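You operate a simulated robot arm through the tools that you are given. There is no shell and no other tool. Be economical: measure what you need, move in short steps, check, and stop when the job is done.

You run a simulated two-armed robot. Do the job below in one go: nothing can be reset, and whatever is moved stays where it is left.

## Task
Take the white sleeve from the near end of the carpeted bench and put it on the white insert. Then fetch the black tube from the near end of the carpeted bench and set it on the lower shelf of the packing table. Then take the green cap from the top of the carpeted bench and leave it on the top of the grey cabinet. The order counts.
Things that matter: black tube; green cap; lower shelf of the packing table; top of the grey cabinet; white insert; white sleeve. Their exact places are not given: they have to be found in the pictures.

It is judged by the outcome, as a careful person would: the job done as asked, and still so three seconds after it is handed in. It fails if anything else is knocked over, pushed out of place, dropped, spilled or broken. A push-on lid holds only when it is set on centred and level and pressed home; a screw cap is set on level and turned clockwise until tight.

## Robot
Two 7-joint arms with two-finger grippers on one trunk, on a base that drives. Base frame: it is fixed to the floor where the robot stands at the start and does not move with it; the origin is under the middle of the robot, x ahead of it, y to its left, z up; the surface under the hand at the start is at about z = 830. Readings come in mm, degrees, newtons and seconds.
The left shoulder is at the start at [51, 176, 1177], the right one opposite. With the tool pointing down near the work surface each hand reaches from about 240 to 840 mm from the robot's upright axis, wherever it stands, measured 20 degrees to its own side. Places, roughly: green cap (3x3x3 cm) [1000, 100, 800]; lower shelf of the packing table [4100, -300, 200]; top of the grey cabinet [-1300, 800, 900]; white sleeve (3x3x4 cm) [500, 100, 800]. Payload 2.94 kg a hand.
Tool frame (each hand has its own): the origin (TCP) lies between the finger pads and is the grasp point; the fingertips stand 30 mm ahead of it; z points along the fingers, y is the line along which they close. The gripper opens to 138 mm. The gripper's body begins 109 mm behind the TCP.
Orientation is that of the tool frame in the base frame, as [roll, pitch, yaw] about the fixed x, y, z axes, in that order (R = Rz(yaw) Ry(pitch) Rx(roll)). With the fingers straight down and closing along the base's y, the tool's x points along the base's -x, its y along +y and its z along -z.

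## Interface
- The arms move only by the tool move_arm. It takes "left_commands", "right_commands" or both (then of equal length, played together; a hand with none holds still); each is a list of rows, each a list of 7 numbers: the closure, from 0 (fully open) to 1 (shut), then the shift along the tool's x, y, z in mm, then the turn, a rotation vector about the tool's x, y, z in degrees. In form: [[claw, tx, ty, tz, rx, ry, rz], ...]. A call has 1 to 12 rows; each row is the pose to reach, as a shift and turn from the pose commanded when the call began, along the tool's axes at that moment. A row lasts 0.2 s, in which the tool goes at most 50 mm and 8.6 degrees; a call with a longer step from one row to the next is refused whole, and so is a gripper value outside its range. A pose out of reach is approached as far as the arm can. The call stops where the force on the tool passes 40 N (or 10 N more than at its start, if that is more) or the arm is blocked; 0.2 s more then pass. Each finger halts on what it meets, pressing with about 45 N; the grip force reading is that of the motor and also rises with nothing between the fingers. The clock runs only during rows and for 0.2 s after the last one: add rows that repeat a pose to give the fingers time. The reply holds the time, the measured pose of the TCP, the force on the tool along the base axes, the opening and the grip force, in the units named above and with some noise, with the torque about the TCP (base axes, N m) and any sound that the robot's microphone picked up.
- Cameras (640 x 400 px; columns grow to the right, rows downward): "scene" is now at [120.6, 4.7, 1646.2]; the picture's right is [0.07, -1.00, 0.00], its down [-0.80, -0.06, -0.59] and it looks along [0.59, 0.04, -0.80] (base axes); focal length 268 px, centre (320, 200). "left" rides on the left gripper at [71, -19, -146] in its tool frame; the picture's right is [0.26, 0.97, 0.00], its down [-0.85, 0.23, -0.48] and it looks along [-0.46, 0.12, 0.88] (tool axes); focal length 280 px, centre (320, 200). "right" rides on the right gripper at [71, 19, -146] in its tool frame; the picture's right is [-0.26, 0.97, 0.00], its down [-0.85, -0.23, -0.48] and it looks along [-0.46, -0.12, 0.88] (tool axes); focal length 280 px, centre (320, 200).
- camera(camera): a new picture of that camera. No time passes.
- move_column(by): slides the trunk up (or, below 0, down) by that many mm; the arms and the scene camera ride with it, the base frame stays. It gives what a move gives, with no picture.
- roll_base(legs): drives the robot by 1 to 6 legs, each [ahead, turn to the left] in mm and degrees, along the robot's own axes; the way and the turn of a leg run together, so that a leg with both is an arc; at most 1500 mm and 180 degrees a leg. The arms and the cameras ride along, it lands a little off, and it stops where it bumps. It gives what a move gives.
- pan_tilt(pan, tilt): turns the head with the scene camera to pan (to the left, within 120 degrees either way) and tilt (down, from -29 to 69), counted from straight ahead of the robot. It gives what a move gives.
- probe_pixels(camera, pixels): for up to 12 pixels [column, row] of the newest picture of that camera ("zoom" is the newest enlarged one), the place [x, y, z] in the base frame of the surface seen there, good to about 2 mm. No time passes.
- enlarge(camera, box): a new picture of the part [left, top, right, bottom] of that camera's present view, enlarged. No time passes.
- finish_job(): hands the job in; it is judged then, once.

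Keep the steps short. Do not move on a guess: measure, check each grasp and each placing, and mend mistakes. In all there are 110 turns and 108 pictures (those below and enlarged ones count). Leave the grippers open and the arms clear of the work at the hand-in unless told otherwise, and finish with a single line.

The tools are called after ">>>" by a JSON object that holds its "name" and its "arguments". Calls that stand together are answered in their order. move_arm: Moves the arms, as the interface text tells. Its arguments: {"type":"object","properties":{"left_commands":{"type":"array","items":{"type":"array","items":{"type":"number"}}},"right_commands":{"type":"array","items":{"type":"array","items":{"type":"number"}}}},"required":[]} The other tools are called the same way: move_column (by) slides the trunk up or down; roll_base (legs) drives the base; pan_tilt (pan, tilt) turns the head that bears the scene camera; camera (camera) takes a picture; probe_pixels (camera, pixels) gives the place of the surface under pixels of a picture; enlarge (camera, box) takes an enlarged picture of a part of a camera's view; finish_job () hands the job in.

At the start:

```text
t: 0.0
left_ee_pos: [642.3, 291.8, 1137.0]
left_tool_rot: [180.0, 0.0, -179.9]
left_ft_force: [0.5, 0.4, 0.4]
left_torque: [0.01, 0.01, -0.01]
left_finger_gap: 138.1
left_gripper_force: 0.1
right_ee_pos: [628.0, -182.7, 1144.7]
right_tool_rot: [-180.0, 0.0, -179.9]
right_ft_force: [0.0, -0.5, -0.1]
right_torque: [-0.01, 0.0, 0.01]
right_finger_gap: 138.2
right_gripper_force: 0.1
trunk travel left (down, up): [-350.0, 384.0]
robot x, y, heading: [0.4, 3.9, -0.1]
head pan, tilt: [4.0, 53.5]
```

scene: 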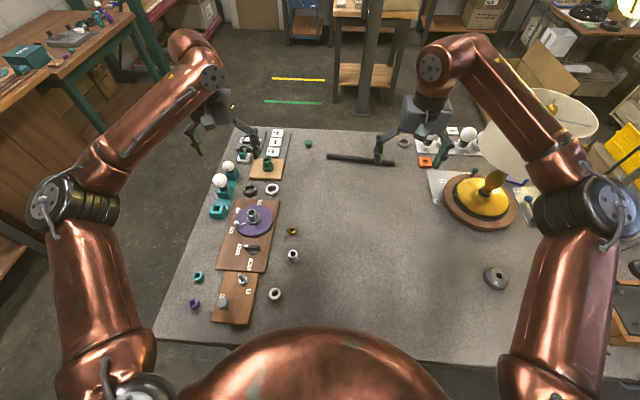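
right: 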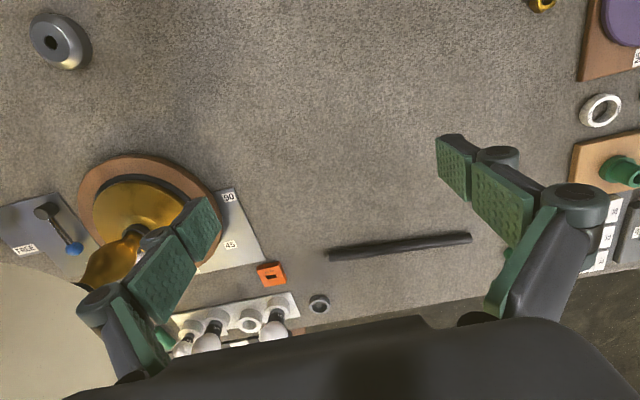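
left: 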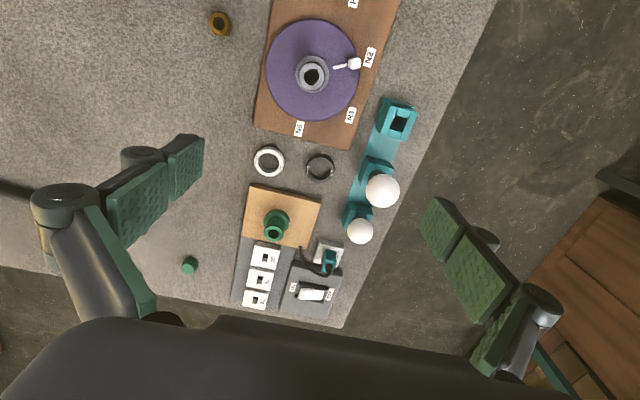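

I see the bench with many small items; I'll enlarge the near-left area and the rest to identify the sleeve, insert, tube and cap.

>>> {"name": "enlarge", "arguments": {"camera": "scene", "box": [180, 220, 340, 320]}}

>>> {"name": "enlarge", "arguments": {"camera": "scene", "box": [200, 120, 360, 220]}}

>>> {"name": "enlarge", "arguments": {"camera": "scene", "box": [360, 120, 560, 245]}}

```text
4.00 times, centred on (260, 270) of scene
```

zoom: 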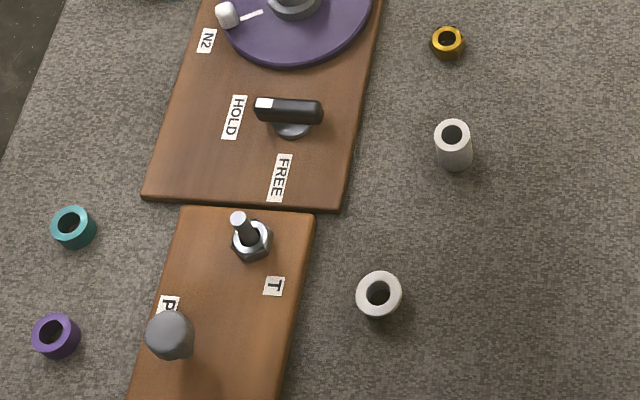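

```text
4.00 times, centred on (280, 170) of scene
```

zoom: 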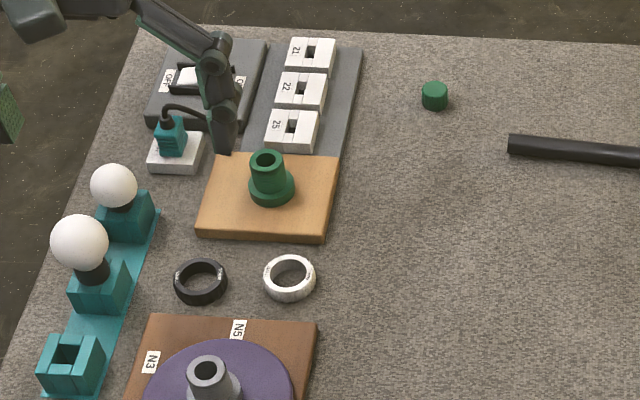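

```text
3.20 times, centred on (460, 182) of scene
```

zoom: 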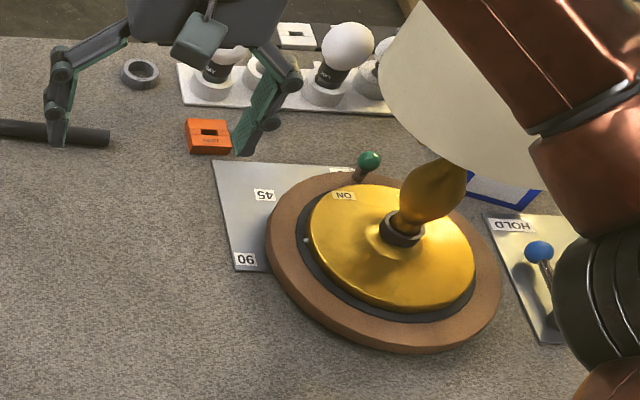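

Two white rings, a white block far off and a black rod; I'll probe the candidates, and tilt the head down for the near edge.

>>> {"name": "probe_pixels", "arguments": {"camera": "scene", "pixels": [[293, 251], [293, 261], [274, 291], [274, 300], [308, 144], [335, 157], [390, 163], [270, 255], [452, 129], [495, 275], [404, 142], [272, 188]]}}

>>> {"name": "pan_tilt", "arguments": {"pan": -30, "tilt": 60}}

>>> {"name": "camera", "arguments": {"camera": "scene"}}

>>> {"name": "pan_tilt", "arguments": {"pan": 10, "tilt": 69}}

>>> {"name": "camera", "arguments": {"camera": "scene"}}

```text
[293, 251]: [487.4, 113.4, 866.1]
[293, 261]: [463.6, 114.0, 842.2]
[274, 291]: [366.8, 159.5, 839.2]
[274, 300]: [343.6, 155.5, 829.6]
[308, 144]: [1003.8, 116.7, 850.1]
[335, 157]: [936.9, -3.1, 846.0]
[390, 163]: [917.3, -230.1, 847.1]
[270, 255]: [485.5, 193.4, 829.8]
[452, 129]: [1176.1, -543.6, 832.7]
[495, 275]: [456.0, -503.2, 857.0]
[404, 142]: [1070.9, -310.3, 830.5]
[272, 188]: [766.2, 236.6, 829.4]
```

```text
t: 1.0
left_ee_pos: [643.4, 293.3, 1136.4]
left_tool_rot: [180.0, 0.0, -179.8]
left_ft_force: [-0.1, 0.0, 0.3]
left_torque: [0.04, 0.01, 0.0]
left_finger_gap: 137.7
left_gripper_force: 0.1
right_ee_pos: [629.7, -183.2, 1145.8]
right_tool_rot: [-180.0, 0.0, -179.9]
right_ft_force: [0.0, 0.1, 0.2]
right_torque: [-0.02, 0.01, 0.02]
right_finger_gap: 138.0
right_gripper_force: 0.0
trunk travel left (down, up): [-350.0, 384.0]
robot x, y, heading: [3.8, 2.5, -0.2]
head pan, tilt: [-30.0, 60.0]
```

```text
101 pictures are left
```

scene: 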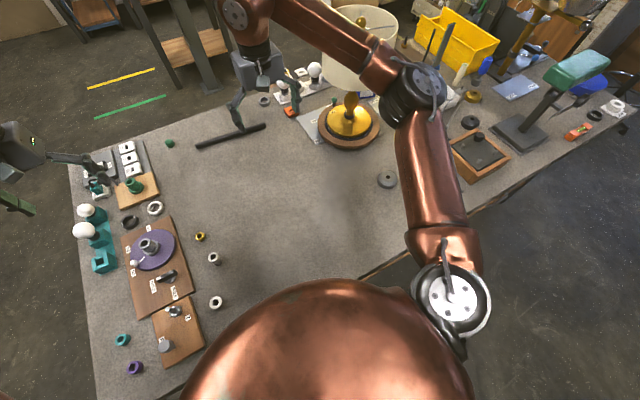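

```text
t: 2.1
left_ee_pos: [642.3, 292.7, 1136.1]
left_tool_rot: [-180.0, 0.0, -179.9]
left_ft_force: [0.0, 0.1, -0.3]
left_torque: [-0.01, 0.04, -0.04]
left_finger_gap: 137.9
left_gripper_force: 0.1
right_ee_pos: [630.0, -183.5, 1144.8]
right_tool_rot: [-179.9, 0.0, -179.9]
right_ft_force: [0.4, -0.3, 0.5]
right_torque: [0.01, 0.01, -0.03]
right_finger_gap: 138.3
right_gripper_force: 0.0
trunk travel left (down, up): [-350.0, 384.0]
robot x, y, heading: [0.3, -0.8, 0.1]
head pan, tilt: [10.0, 68.8]
```

```text
100 pictures are left
```

scene: 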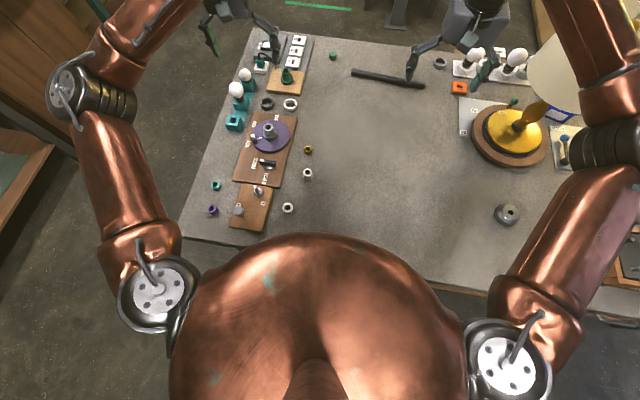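

Zooming in on both white pieces and the far right bench end to find "white insert".

>>> {"name": "enlarge", "arguments": {"camera": "scene", "box": [200, 140, 328, 220]}}

>>> {"name": "pan_tilt", "arguments": {"pan": -55, "tilt": 40}}

>>> {"name": "camera", "arguments": {"camera": "scene"}}

>>> {"name": "pan_tilt", "arguments": {"pan": 0, "tilt": 15}}

>>> {"name": "camera", "arguments": {"camera": "scene"}}

>>> {"name": "pan_tilt", "arguments": {"pan": 75, "tilt": 30}}

>>> {"name": "camera", "arguments": {"camera": "scene"}}

```text
5.00 times, centred on (264, 180) of scene
```

zoom: 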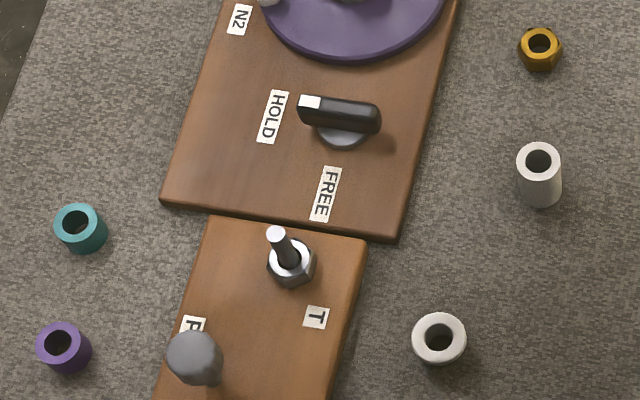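

```text
t: 3.4
left_ee_pos: [643.3, 292.1, 1135.1]
left_tool_rot: [180.0, 0.0, -179.7]
left_ft_force: [-0.4, -0.1, 0.5]
left_torque: [0.02, -0.01, -0.01]
left_finger_gap: 138.1
left_gripper_force: 0.1
right_ee_pos: [628.2, -183.6, 1144.5]
right_tool_rot: [180.0, -0.1, -179.9]
right_ft_force: [-0.2, -0.2, 0.0]
right_torque: [0.02, 0.0, 0.03]
right_finger_gap: 138.0
right_gripper_force: 0.0
trunk travel left (down, up): [-350.0, 384.0]
robot x, y, heading: [0.7, 3.5, -0.1]
head pan, tilt: [-55.0, 40.0]
```

```text
98 pictures are left
```

scene: 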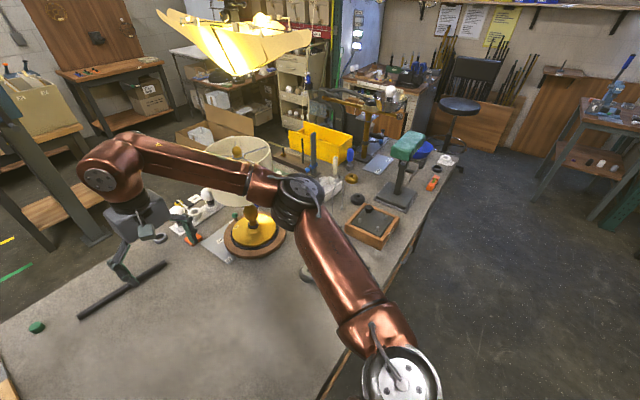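

```text
t: 4.7
left_ee_pos: [642.4, 292.7, 1135.4]
left_tool_rot: [-179.9, 0.0, -179.7]
left_ft_force: [0.7, 0.8, 0.3]
left_torque: [0.02, -0.03, -0.01]
left_finger_gap: 138.1
left_gripper_force: 0.1
right_ee_pos: [628.8, -183.9, 1144.9]
right_tool_rot: [-180.0, 0.0, -179.8]
right_ft_force: [0.3, -0.4, -0.1]
right_torque: [-0.02, -0.01, -0.02]
right_finger_gap: 138.0
right_gripper_force: 0.0
trunk travel left (down, up): [-350.0, 384.0]
robot x, y, heading: [-0.4, 4.5, 0.1]
head pan, tilt: [0.0, 15.0]
```

```text
97 pictures are left
```

scene: 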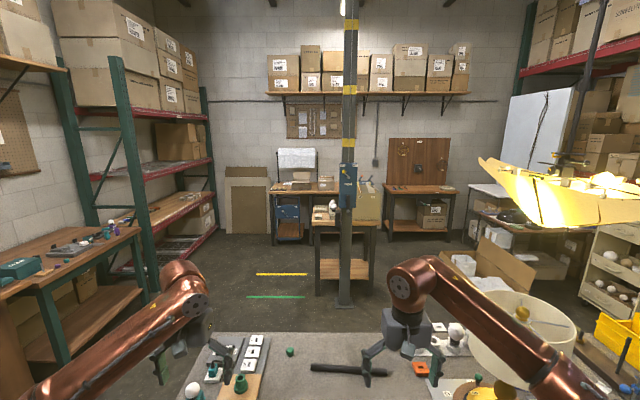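

```text
t: 6.1
left_ee_pos: [641.6, 293.1, 1136.0]
left_tool_rot: [-180.0, 0.0, -179.8]
left_ft_force: [0.5, -0.1, 0.4]
left_torque: [0.03, -0.01, -0.02]
left_finger_gap: 137.9
left_gripper_force: 0.1
right_ee_pos: [628.9, -183.6, 1145.5]
right_tool_rot: [-180.0, 0.0, -180.0]
right_ft_force: [0.6, 0.8, 0.2]
right_torque: [0.03, -0.01, 0.01]
right_finger_gap: 138.0
right_gripper_force: 0.1
trunk travel left (down, up): [-350.0, 384.0]
robot x, y, heading: [-0.5, -0.7, 0.0]
head pan, tilt: [75.0, 30.0]
```

```text
96 pictures are left
```

scene: 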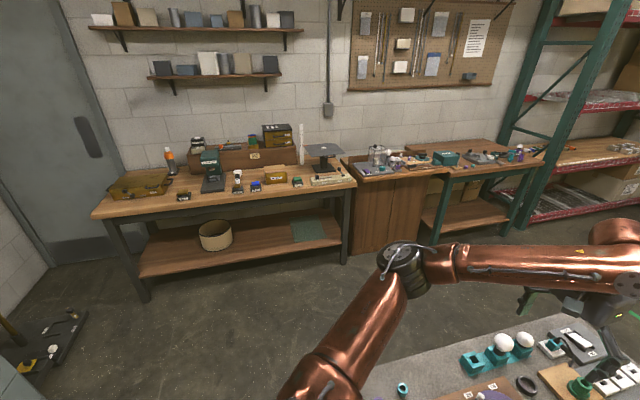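

Candidates for the insert need a closer look. Enlarging the bulb row from the right-hand camera, and the sign items from the left one.

>>> {"name": "enlarge", "arguments": {"camera": "right", "box": [140, 250, 340, 375]}}

>>> {"name": "enlarge", "arguments": {"camera": "left", "box": [180, 130, 420, 280]}}

>>> {"name": "pan_tilt", "arguments": {"pan": -50, "tilt": 45}}

>>> {"name": "enlarge", "arguments": {"camera": "scene", "box": [280, 60, 480, 185]}}

>>> {"name": "enlarge", "arguments": {"camera": "scene", "box": [100, 130, 300, 255]}}

```text
3.20 times, centred on (240, 312) of right
```

zoom: 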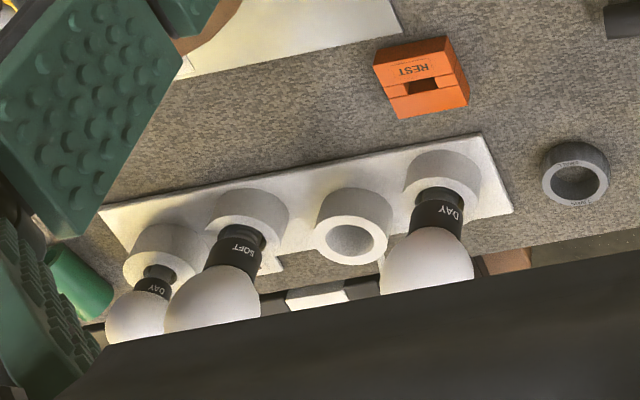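

```text
2.67 times, centred on (300, 205) of left
```

zoom: 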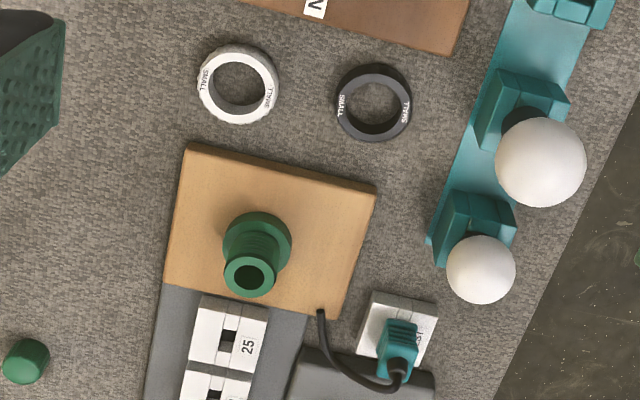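

```text
t: 8.2
left_ee_pos: [642.6, 292.7, 1134.9]
left_tool_rot: [-179.9, 0.1, -179.8]
left_ft_force: [-0.3, 0.2, 0.4]
left_torque: [0.0, -0.04, 0.01]
left_finger_gap: 137.9
left_gripper_force: 0.0
right_ee_pos: [629.1, -183.2, 1143.8]
right_tool_rot: [-180.0, 0.0, -179.9]
right_ft_force: [-0.3, -0.3, 0.0]
right_torque: [0.02, 0.0, -0.02]
right_finger_gap: 138.0
right_gripper_force: 0.0
trunk travel left (down, up): [-350.0, 384.0]
robot x, y, heading: [-1.4, 1.9, 0.3]
head pan, tilt: [-50.0, 45.0]
```

```text
3.20 times, centred on (380, 122) of scene
```

zoom: 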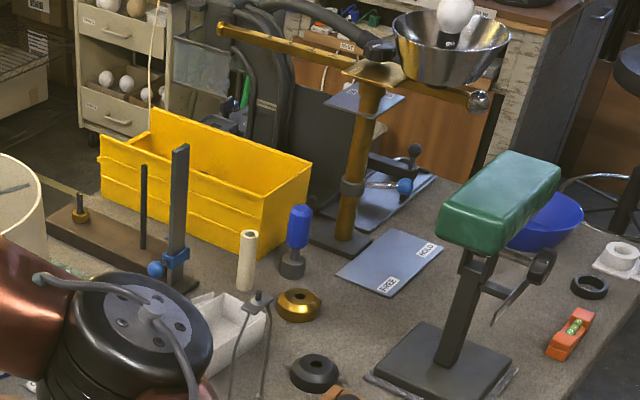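

```text
3.20 times, centred on (200, 192) of scene
```

zoom: 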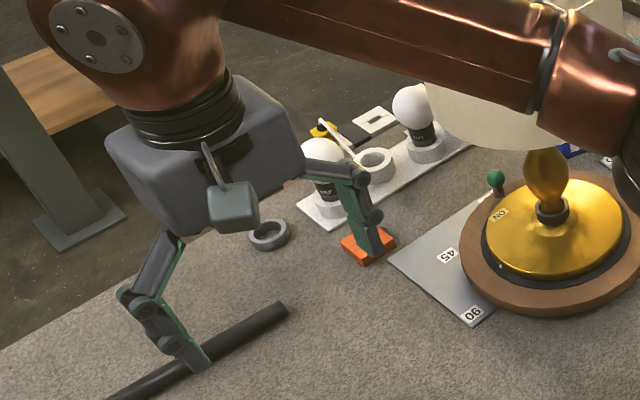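

A white flanged piece sits at the bench's far end (zoom 620,260). Enlarging it and the two white pieces nearby.

>>> {"name": "enlarge", "arguments": {"camera": "scene", "box": [440, 115, 500, 152]}}

>>> {"name": "pan_tilt", "arguments": {"pan": 20, "tilt": 65}}

>>> {"name": "enlarge", "arguments": {"camera": "scene", "box": [330, 160, 410, 210]}}

>>> {"name": "enlarge", "arguments": {"camera": "scene", "box": [240, 100, 440, 225]}}

```text
10.67 times, centred on (470, 134) of scene
```

zoom: 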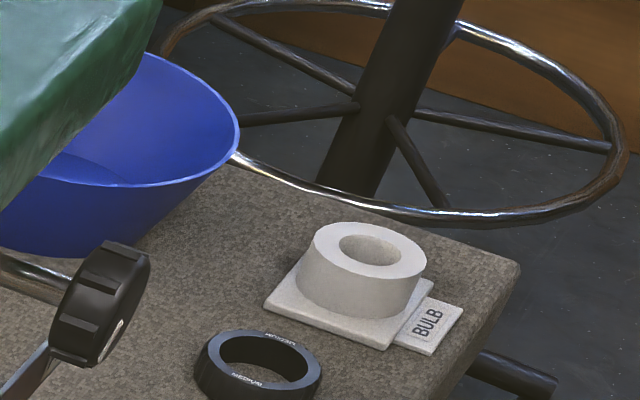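

```text
t: 9.6
left_ee_pos: [642.2, 291.5, 1135.0]
left_tool_rot: [-180.0, -0.1, -179.9]
left_ft_force: [0.5, 0.7, -0.5]
left_torque: [-0.05, -0.01, 0.0]
left_finger_gap: 138.1
left_gripper_force: 0.1
right_ee_pos: [628.8, -183.9, 1145.9]
right_tool_rot: [179.9, 0.0, -179.9]
right_ft_force: [0.5, -0.5, 0.1]
right_torque: [-0.01, 0.03, 0.02]
right_finger_gap: 137.8
right_gripper_force: 0.1
trunk travel left (down, up): [-350.0, 384.0]
robot x, y, heading: [-0.5, 3.0, 0.2]
head pan, tilt: [20.0, 65.0]
```

```text
8.00 times, centred on (370, 185) of scene
```

zoom: 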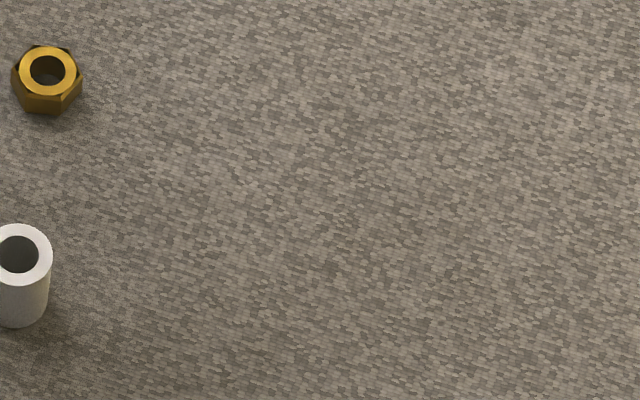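

```text
3.20 times, centred on (340, 162) of scene
```

zoom: 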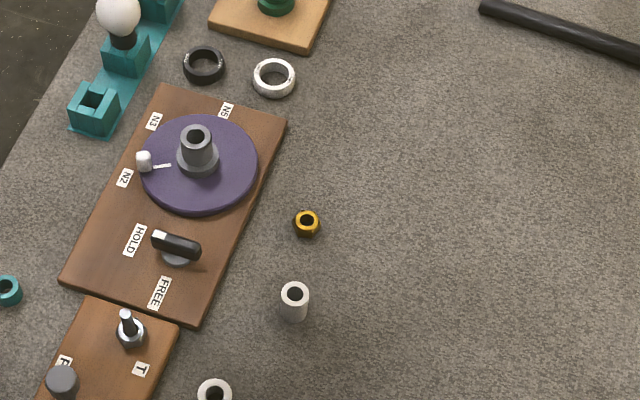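

I'll bring the left hand camera over the near white pieces for a close look.

>>> {"name": "move_arm", "arguments": {"left_commands": [[0, 39, -22, 17, 0, 0, 0], [0, 78, -44, 34, 0, 0, 0], [0, 117, -66, 51, 0, 0, 0], [0, 156, -88, 68, 0, 0, 0], [0, 195, -110, 85, 0, 0, 0], [0, 234, -132, 102, 0, 0, 0], [0, 273, -154, 119, 0, 0, 0], [0, 311, -175, 130, 0, 0, 0]]}}

>>> {"name": "camera", "arguments": {"camera": "left"}}

```text
t: 11.4
left_ee_pos: [362.8, 85.4, 1046.6]
left_tool_rot: [179.7, 0.1, -179.8]
left_ft_force: [-0.8, -2.0, -0.4]
left_torque: [0.16, -0.06, -0.03]
left_finger_gap: 137.9
left_gripper_force: 0.0
left hand out of reach, approached as far as the arm can: row 7, 8
right_ee_pos: [628.1, -188.5, 1145.1]
right_tool_rot: [179.8, 0.0, -179.9]
right_ft_force: [-0.3, -1.7, 0.2]
right_torque: [0.23, 0.0, 0.0]
right_finger_gap: 138.3
right_gripper_force: 0.1
trunk travel left (down, up): [-350.0, 384.0]
robot x, y, heading: [-0.6, 2.5, 0.2]
head pan, tilt: [20.0, 65.0]
```

```text
88 pictures are left
```

left: 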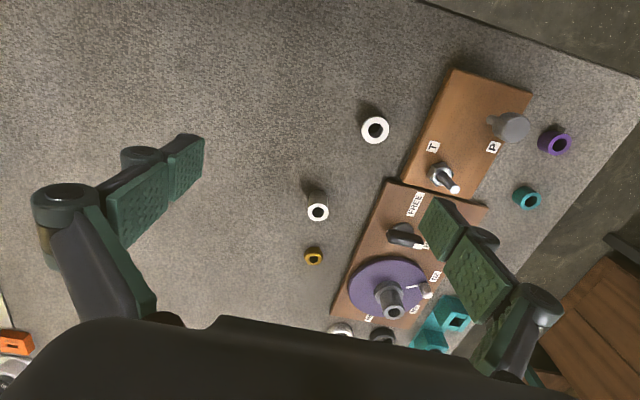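

>>> {"name": "enlarge", "arguments": {"camera": "left", "box": [280, 95, 440, 245]}}

>>> {"name": "enlarge", "arguments": {"camera": "left", "box": [400, 90, 600, 215]}}

```text
2.67 times, centred on (360, 170) of left
```

zoom: 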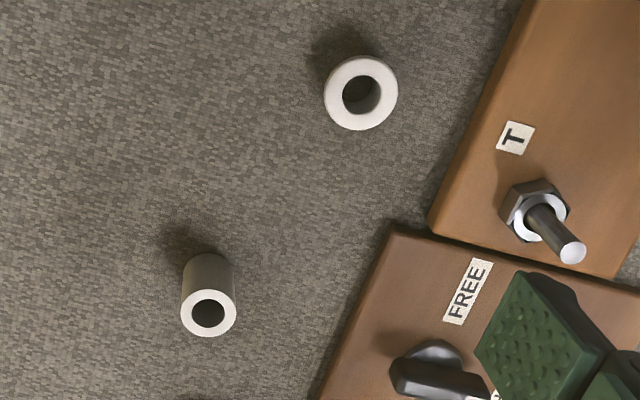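

```text
3.20 times, centred on (500, 152) of left
```

zoom: 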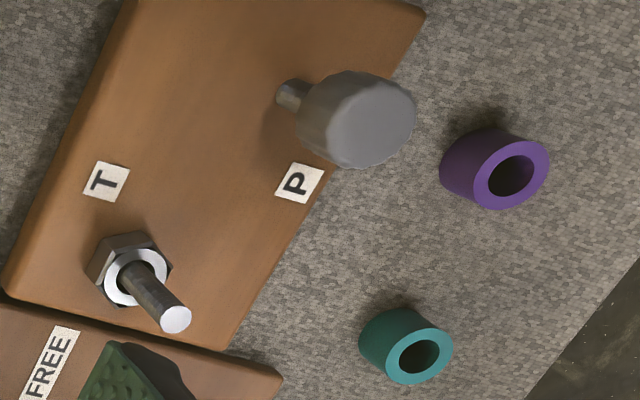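

Neither near piece is obviously an "insert"; I'll scan the other tables with enlargements.

>>> {"name": "pan_tilt", "arguments": {"pan": 75, "tilt": 20}}

>>> {"name": "enlarge", "arguments": {"camera": "scene", "box": [90, 150, 360, 319]}}

>>> {"name": "enlarge", "arguments": {"camera": "scene", "box": [330, 160, 570, 310]}}

>>> {"name": "pan_tilt", "arguments": {"pan": 0, "tilt": 15}}

>>> {"name": "enlarge", "arguments": {"camera": "scene", "box": [260, 140, 480, 277]}}

>>> {"name": "pan_tilt", "arguments": {"pan": 120, "tilt": 25}}

>>> {"name": "camera", "arguments": {"camera": "scene"}}

>>> {"name": "pan_tilt", "arguments": {"pan": -80, "tilt": 25}}

>>> {"name": "camera", "arguments": {"camera": "scene"}}

```text
t: 12.6
left_ee_pos: [364.3, 90.6, 1044.9]
left_tool_rot: [-179.9, 0.0, -179.9]
left_ft_force: [-0.3, -0.5, -0.6]
left_torque: [-0.02, 0.01, 0.02]
left_finger_gap: 138.0
left_gripper_force: 0.1
right_ee_pos: [628.7, -183.8, 1145.4]
right_tool_rot: [-180.0, 0.0, -179.9]
right_ft_force: [0.0, -0.6, -0.1]
right_torque: [0.03, 0.01, 0.03]
right_finger_gap: 138.0
right_gripper_force: 0.1
trunk travel left (down, up): [-350.0, 384.0]
robot x, y, heading: [0.6, 1.4, -0.2]
head pan, tilt: [75.0, 20.0]
```

```text
2.37 times, centred on (225, 234) of scene
```

zoom: 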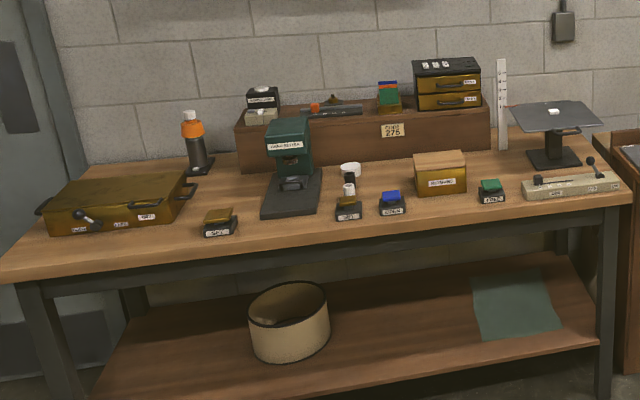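

```text
2.67 times, centred on (450, 235) of scene
```

zoom: 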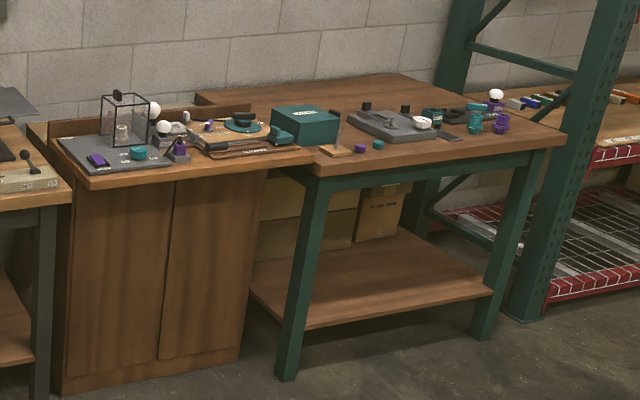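

```text
t: 14.1
left_ee_pos: [363.5, 90.5, 1044.7]
left_tool_rot: [-179.9, 0.0, -179.9]
left_ft_force: [0.6, 0.5, -1.0]
left_torque: [-0.01, -0.01, -0.01]
left_finger_gap: 137.9
left_gripper_force: 0.0
right_ee_pos: [627.9, -184.3, 1145.0]
right_tool_rot: [-179.8, 0.0, -179.9]
right_ft_force: [-0.7, -0.4, 0.2]
right_torque: [-0.02, 0.02, -0.01]
right_finger_gap: 138.0
right_gripper_force: 0.0
trunk travel left (down, up): [-350.0, 384.0]
robot x, y, heading: [-2.2, 0.1, 0.3]
head pan, tilt: [0.0, 15.0]
```

```text
2.91 times, centred on (370, 208) of scene
```

zoom: 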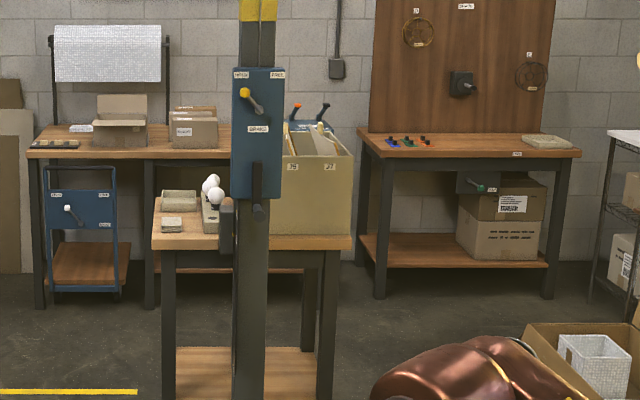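

```text
t: 16.1
left_ee_pos: [365.5, 89.8, 1044.9]
left_tool_rot: [-180.0, 0.1, -179.7]
left_ft_force: [0.0, 0.0, 0.6]
left_torque: [-0.03, 0.03, 0.04]
left_finger_gap: 138.3
left_gripper_force: 0.0
right_ee_pos: [629.2, -184.3, 1145.3]
right_tool_rot: [179.9, 0.0, -179.9]
right_ft_force: [-0.4, 0.5, 0.1]
right_torque: [0.01, 0.01, -0.02]
right_finger_gap: 138.1
right_gripper_force: 0.2
trunk travel left (down, up): [-350.0, 384.0]
robot x, y, heading: [0.2, -0.9, -0.2]
head pan, tilt: [120.0, 25.0]
```

```text
82 pictures are left
```

scene: 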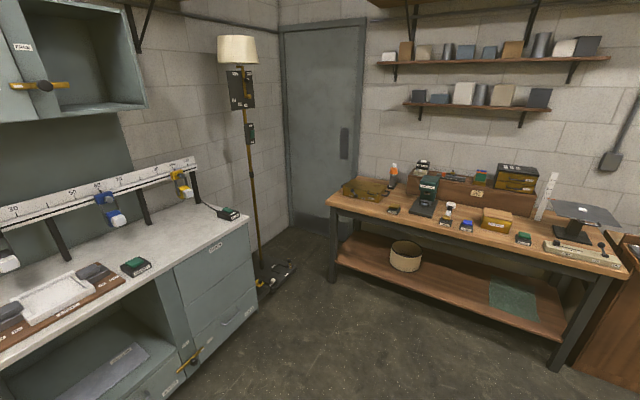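

```text
t: 19.0
left_ee_pos: [364.9, 91.3, 1045.5]
left_tool_rot: [180.0, 0.1, -179.8]
left_ft_force: [-0.1, 0.5, 0.6]
left_torque: [-0.03, -0.01, 0.0]
left_finger_gap: 138.1
left_gripper_force: 0.1
right_ee_pos: [628.7, -183.2, 1146.0]
right_tool_rot: [180.0, 0.0, -179.9]
right_ft_force: [-0.1, 0.8, 1.1]
right_torque: [0.04, 0.0, 0.04]
right_finger_gap: 137.9
right_gripper_force: 0.0
trunk travel left (down, up): [-350.0, 384.0]
robot x, y, heading: [1.5, -0.5, 0.1]
head pan, tilt: [-80.0, 25.0]
```

```text
81 pictures are left
```

scene: 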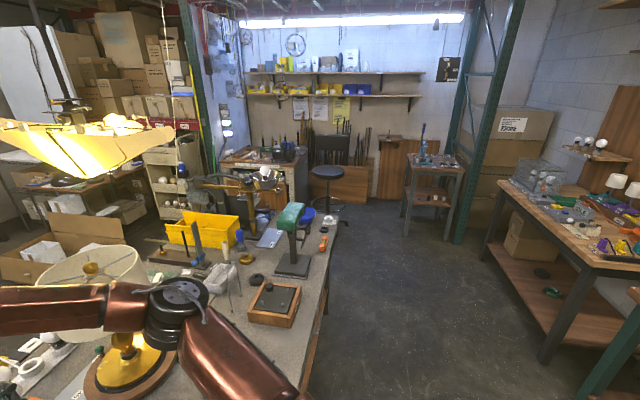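

Measuring the two near white pieces with the left camera.

>>> {"name": "enlarge", "arguments": {"camera": "left", "box": [290, 100, 418, 230]}}

```text
3.08 times, centred on (354, 165) of left
```

zoom: 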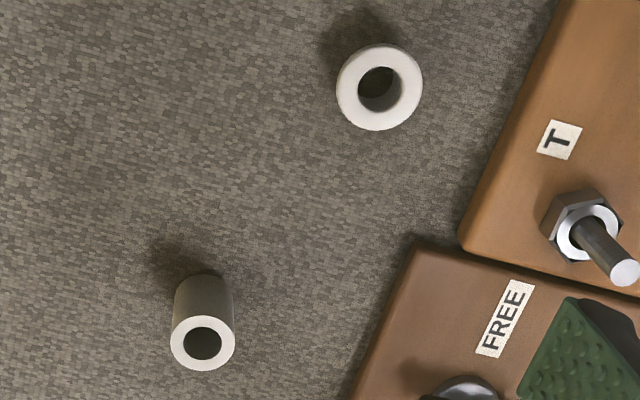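

>>> {"name": "probe_pixels", "arguments": {"camera": "zoom", "pixels": [[343, 88], [416, 88], [379, 52], [379, 124], [379, 85], [177, 343], [229, 343], [203, 318], [203, 365], [203, 345], [203, 295], [350, 60]]}}

```text
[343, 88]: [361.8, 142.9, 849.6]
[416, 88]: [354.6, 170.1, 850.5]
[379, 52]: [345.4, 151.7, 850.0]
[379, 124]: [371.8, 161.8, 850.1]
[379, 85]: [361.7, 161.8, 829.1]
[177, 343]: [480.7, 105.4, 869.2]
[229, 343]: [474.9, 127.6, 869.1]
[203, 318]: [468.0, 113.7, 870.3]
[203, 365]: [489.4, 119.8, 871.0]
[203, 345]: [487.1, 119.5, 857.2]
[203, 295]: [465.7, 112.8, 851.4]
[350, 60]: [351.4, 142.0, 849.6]
```

The sleeve is ~25 mm wide and 40 mm tall at (478,116). Now a strong zoom on the stud "T" and on the other white things.

>>> {"name": "pan_tilt", "arguments": {"pan": 20, "tilt": 55}}

>>> {"name": "camera", "arguments": {"camera": "scene"}}

>>> {"name": "enlarge", "arguments": {"camera": "left", "box": [420, 150, 480, 195]}}

```text
t: 20.8
left_ee_pos: [365.1, 90.9, 1043.9]
left_tool_rot: [180.0, 0.0, -179.7]
left_ft_force: [0.1, 0.0, -0.3]
left_torque: [0.02, 0.02, 0.0]
left_finger_gap: 138.4
left_gripper_force: 0.0
right_ee_pos: [628.2, -183.6, 1143.9]
right_tool_rot: [180.0, -0.1, -180.0]
right_ft_force: [0.4, 0.5, 0.3]
right_torque: [0.01, 0.03, 0.01]
right_finger_gap: 138.0
right_gripper_force: 0.1
trunk travel left (down, up): [-350.0, 384.0]
robot x, y, heading: [-2.0, 0.2, -0.0]
head pan, tilt: [20.0, 55.0]
```

```text
79 pictures are left
```

scene: 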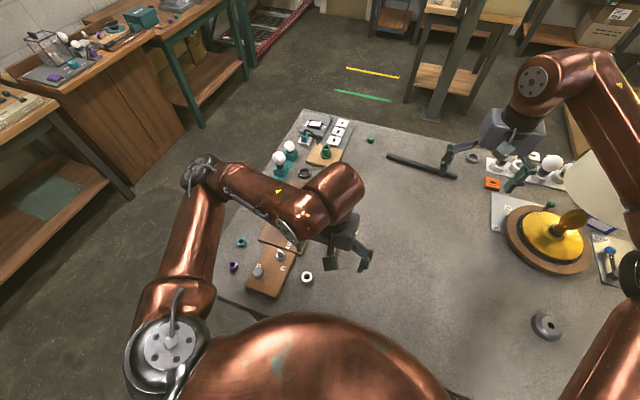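

```text
8.89 times, centred on (450, 172) of left
```

zoom: 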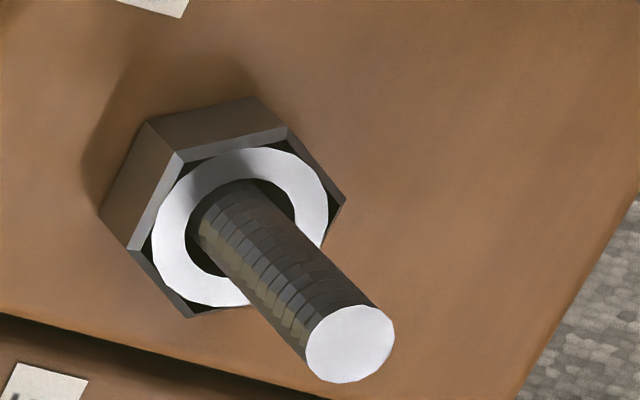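

Not an insert, just a bolt. Zooming on the bench's middle/far part, especially the standing white cylinder.

>>> {"name": "pan_tilt", "arguments": {"pan": -55, "tilt": 40}}

>>> {"name": "enlarge", "arguments": {"camera": "scene", "box": [280, 120, 400, 240]}}

>>> {"name": "enlarge", "arguments": {"camera": "scene", "box": [150, 180, 250, 260]}}

>>> {"name": "enlarge", "arguments": {"camera": "scene", "box": [340, 60, 460, 135]}}

```text
t: 22.3
left_ee_pos: [364.6, 91.9, 1045.8]
left_tool_rot: [180.0, 0.1, -179.9]
left_ft_force: [1.2, 0.4, -0.2]
left_torque: [-0.03, 0.0, -0.03]
left_finger_gap: 138.1
left_gripper_force: 0.0
right_ee_pos: [628.3, -184.2, 1145.4]
right_tool_rot: [-179.9, 0.0, -179.9]
right_ft_force: [0.1, 0.7, 0.4]
right_torque: [-0.02, 0.02, 0.01]
right_finger_gap: 138.1
right_gripper_force: 0.0
trunk travel left (down, up): [-350.0, 384.0]
robot x, y, heading: [0.1, 3.0, -0.1]
head pan, tilt: [-55.0, 40.0]
```

```text
3.33 times, centred on (340, 180) of scene
```

zoom: 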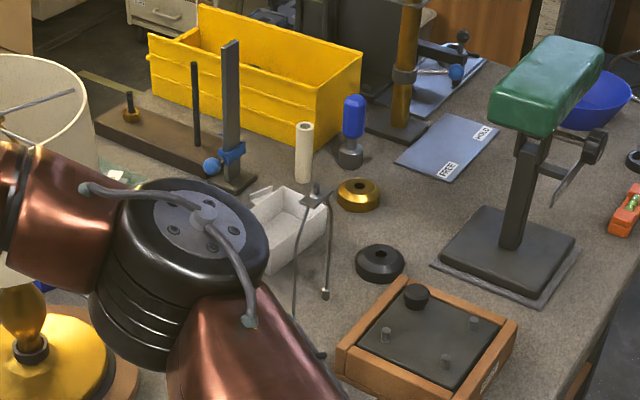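

```text
5.00 times, centred on (200, 220) of scene
```

zoom: 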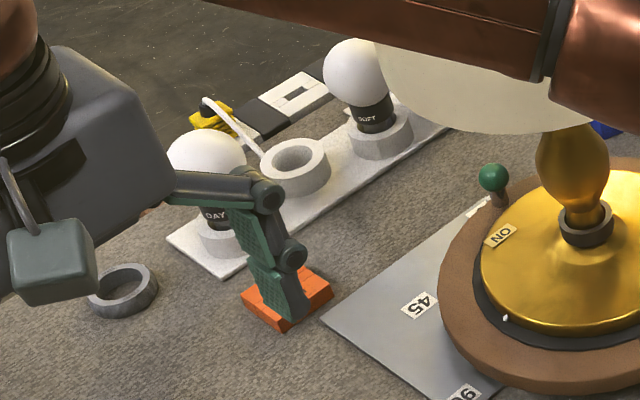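

```text
5.33 times, centred on (400, 98) of scene
```

zoom: 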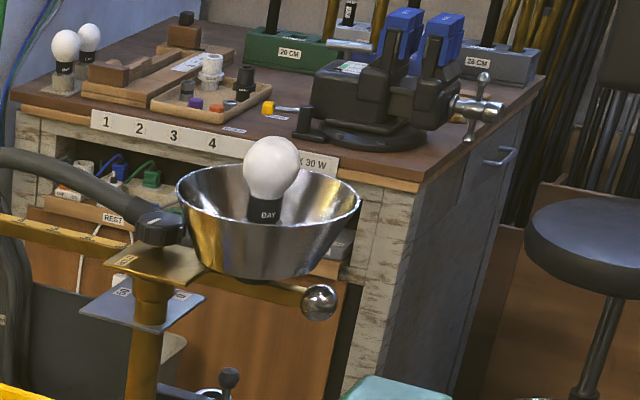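

On the vise bench there is a tray with a white stepped piece; zooming harder.

>>> {"name": "enlarge", "arguments": {"camera": "scene", "box": [364, 65, 404, 90]}}

>>> {"name": "pan_tilt", "arguments": {"pan": -85, "tilt": 20}}

>>> {"name": "enlarge", "arguments": {"camera": "scene", "box": [540, 170, 640, 245]}}

>>> {"name": "enlarge", "arguments": {"camera": "scene", "box": [380, 150, 500, 225]}}

```text
16.00 times, centred on (384, 78) of scene
```

zoom: 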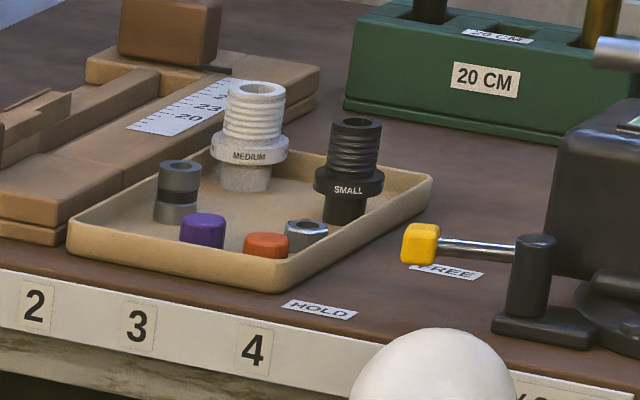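

```text
t: 23.2
left_ee_pos: [365.8, 90.2, 1045.1]
left_tool_rot: [180.0, 0.1, -179.7]
left_ft_force: [0.7, -0.2, -0.2]
left_torque: [0.02, 0.0, 0.0]
left_finger_gap: 138.1
left_gripper_force: 0.1
right_ee_pos: [628.5, -182.5, 1143.8]
right_tool_rot: [179.9, 0.0, -179.9]
right_ft_force: [-0.7, 1.0, 0.8]
right_torque: [-0.02, 0.01, 0.02]
right_finger_gap: 137.9
right_gripper_force: 0.1
trunk travel left (down, up): [-350.0, 384.0]
robot x, y, heading: [-2.5, 3.3, -0.0]
head pan, tilt: [-85.0, 20.0]
```

```text
5.33 times, centred on (590, 208) of scene
```

zoom: 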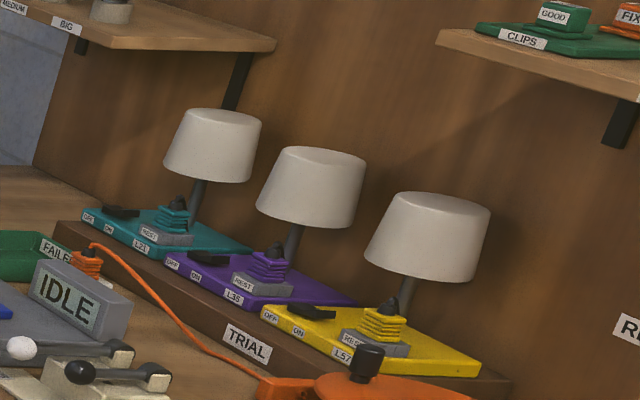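

```text
5.33 times, centred on (440, 188) of scene
```

zoom: 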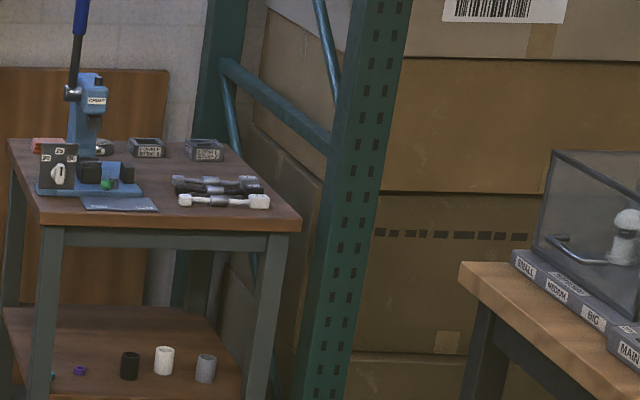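

On the press table's lower shelf there is a white knurled cylinder. Zooming harder on it and the table.

>>> {"name": "enlarge", "arguments": {"camera": "scene", "box": [380, 205, 440, 230]}}

>>> {"name": "enlarge", "arguments": {"camera": "scene", "box": [380, 168, 440, 195]}}

>>> {"name": "camera", "arguments": {"camera": "scene"}}

```text
10.67 times, centred on (410, 218) of scene
```

zoom: 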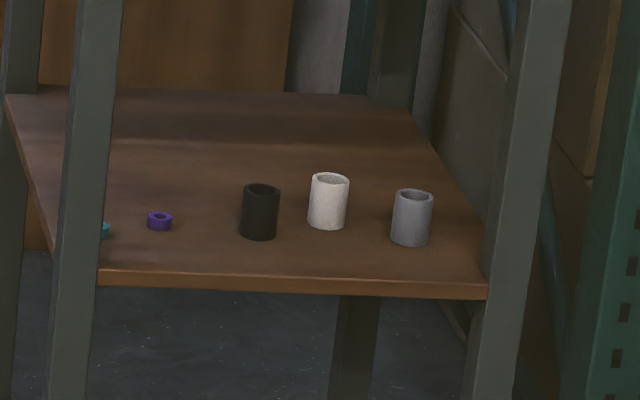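

```text
10.67 times, centred on (410, 182) of scene
```

zoom: 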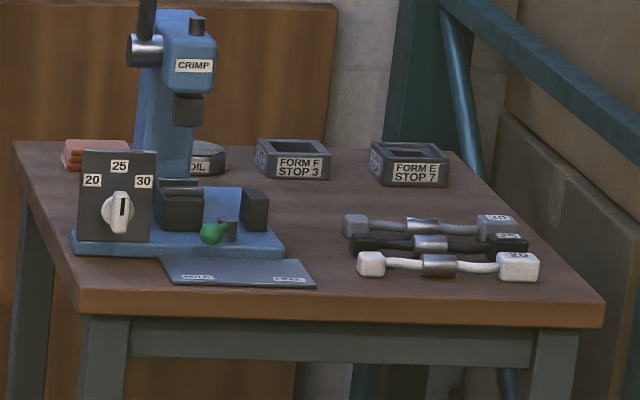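

```text
69 pictures are left
```

scene: 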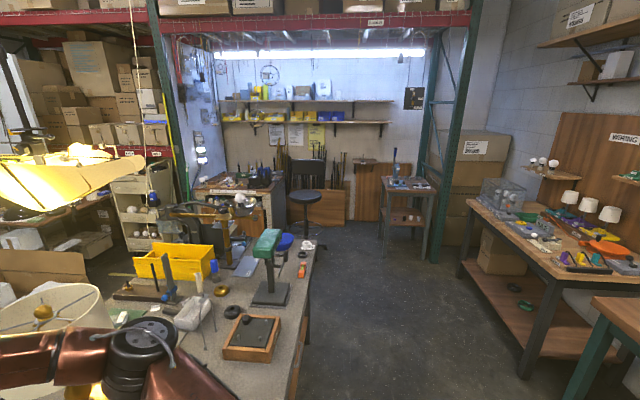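

Looking closer at the white tray on the bench and the cartons with white contents.

>>> {"name": "enlarge", "arguments": {"camera": "scene", "box": [110, 260, 230, 360]}}

>>> {"name": "enlarge", "arguments": {"camera": "scene", "box": [460, 180, 640, 292]}}

>>> {"name": "enlarge", "arguments": {"camera": "scene", "box": [0, 180, 130, 270]}}

```text
4.00 times, centred on (170, 310) of scene
```

zoom: 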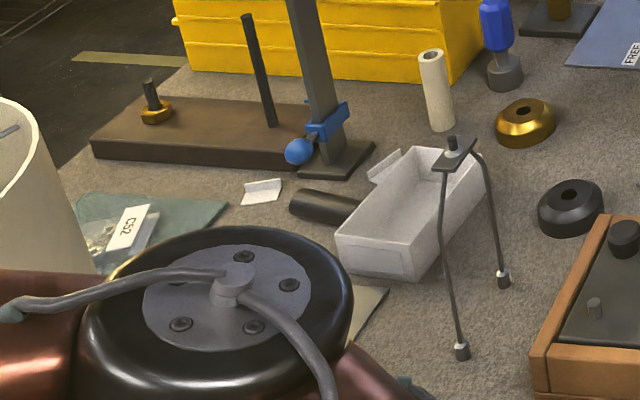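

```text
3.56 times, centred on (550, 236) of scene
```

zoom: 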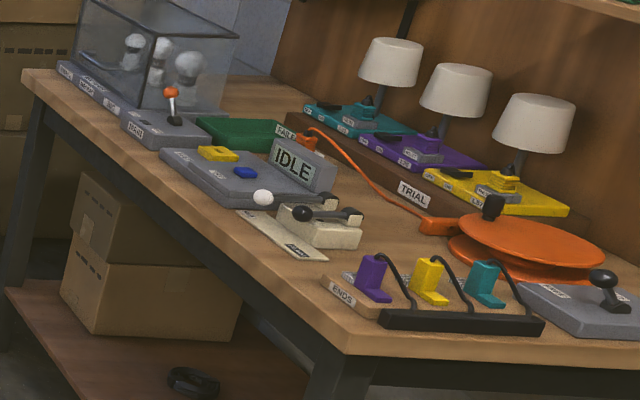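

```text
4.44 times, centred on (65, 225) of scene
```

zoom: 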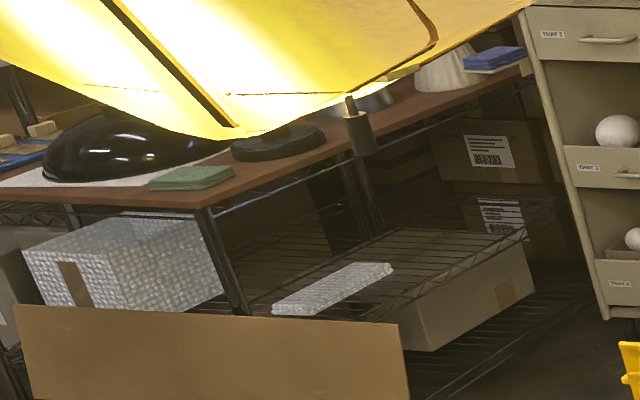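

Two black candidates: the long rod near (930,-115) and a short roll by the tray. I'll check the rod's ends and measure it.

>>> {"name": "camera", "arguments": {"camera": "right"}}

>>> {"name": "enlarge", "arguments": {"camera": "right", "box": [310, 210, 490, 320]}}

>>> {"name": "probe_pixels", "arguments": {"camera": "right", "pixels": [[332, 256], [471, 238], [400, 238], [400, 247], [400, 255], [320, 300], [258, 318], [500, 250]]}}

>>> {"name": "probe_pixels", "arguments": {"camera": "scene", "pixels": [[191, 309], [217, 275], [232, 290], [310, 245], [407, 218], [218, 330], [258, 355]]}}

```text
65 pictures are left
```

right: 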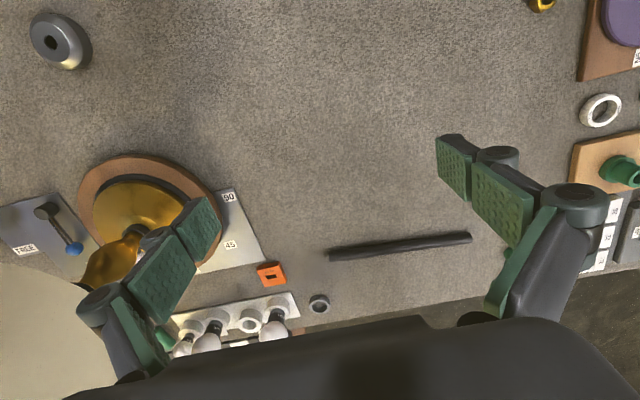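

```text
3.56 times, centred on (400, 265) of right
```

zoom: 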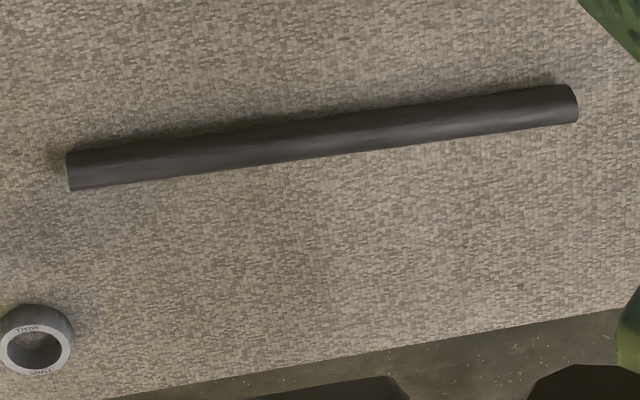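

```text
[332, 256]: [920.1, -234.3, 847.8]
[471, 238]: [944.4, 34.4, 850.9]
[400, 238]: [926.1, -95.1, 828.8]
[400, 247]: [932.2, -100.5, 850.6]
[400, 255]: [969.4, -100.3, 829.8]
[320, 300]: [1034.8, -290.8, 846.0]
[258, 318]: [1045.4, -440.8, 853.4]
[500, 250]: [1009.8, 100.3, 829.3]
```

```text
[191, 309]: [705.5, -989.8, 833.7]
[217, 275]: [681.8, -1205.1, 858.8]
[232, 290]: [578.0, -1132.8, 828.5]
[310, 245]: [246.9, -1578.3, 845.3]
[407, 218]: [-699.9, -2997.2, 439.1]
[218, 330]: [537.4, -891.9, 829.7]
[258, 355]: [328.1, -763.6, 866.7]
```

The long black piece is 270 mm × 22 mm: the tube. For the insert, check the left benches' details too.

>>> {"name": "pan_tilt", "arguments": {"pan": 62, "tilt": 25}}

>>> {"name": "enlarge", "arguments": {"camera": "scene", "box": [400, 110, 560, 220]}}

>>> {"name": "enlarge", "arguments": {"camera": "scene", "box": [240, 120, 400, 230]}}

```text
t: 25.5
left_ee_pos: [363.8, 90.9, 1045.1]
left_tool_rot: [-180.0, 0.0, -179.8]
left_ft_force: [-0.1, -0.6, -0.9]
left_torque: [-0.01, -0.05, 0.0]
left_finger_gap: 138.5
left_gripper_force: 0.0
right_ee_pos: [628.9, -184.9, 1144.8]
right_tool_rot: [-180.0, 0.0, -179.9]
right_ft_force: [-0.8, 0.2, 0.1]
right_torque: [0.01, -0.01, -0.04]
right_finger_gap: 138.0
right_gripper_force: 0.1
trunk travel left (down, up): [-350.0, 384.0]
robot x, y, heading: [2.6, 0.9, -0.0]
head pan, tilt: [62.0, 25.0]
```

```text
3.64 times, centred on (480, 165) of scene
```

zoom: 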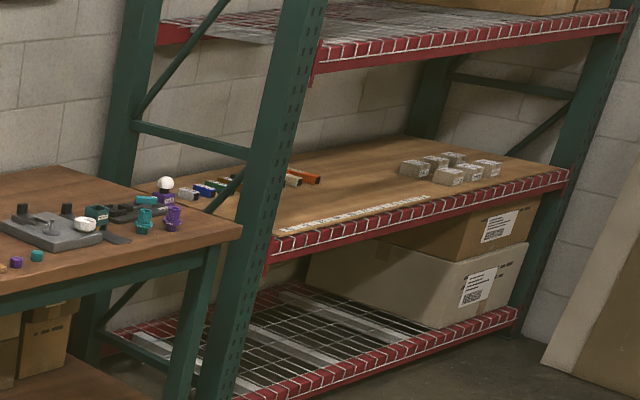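

```text
3.64 times, centred on (320, 175) of scene
```

zoom: 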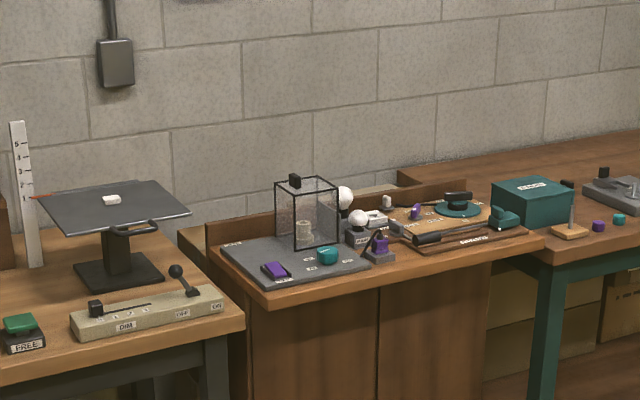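

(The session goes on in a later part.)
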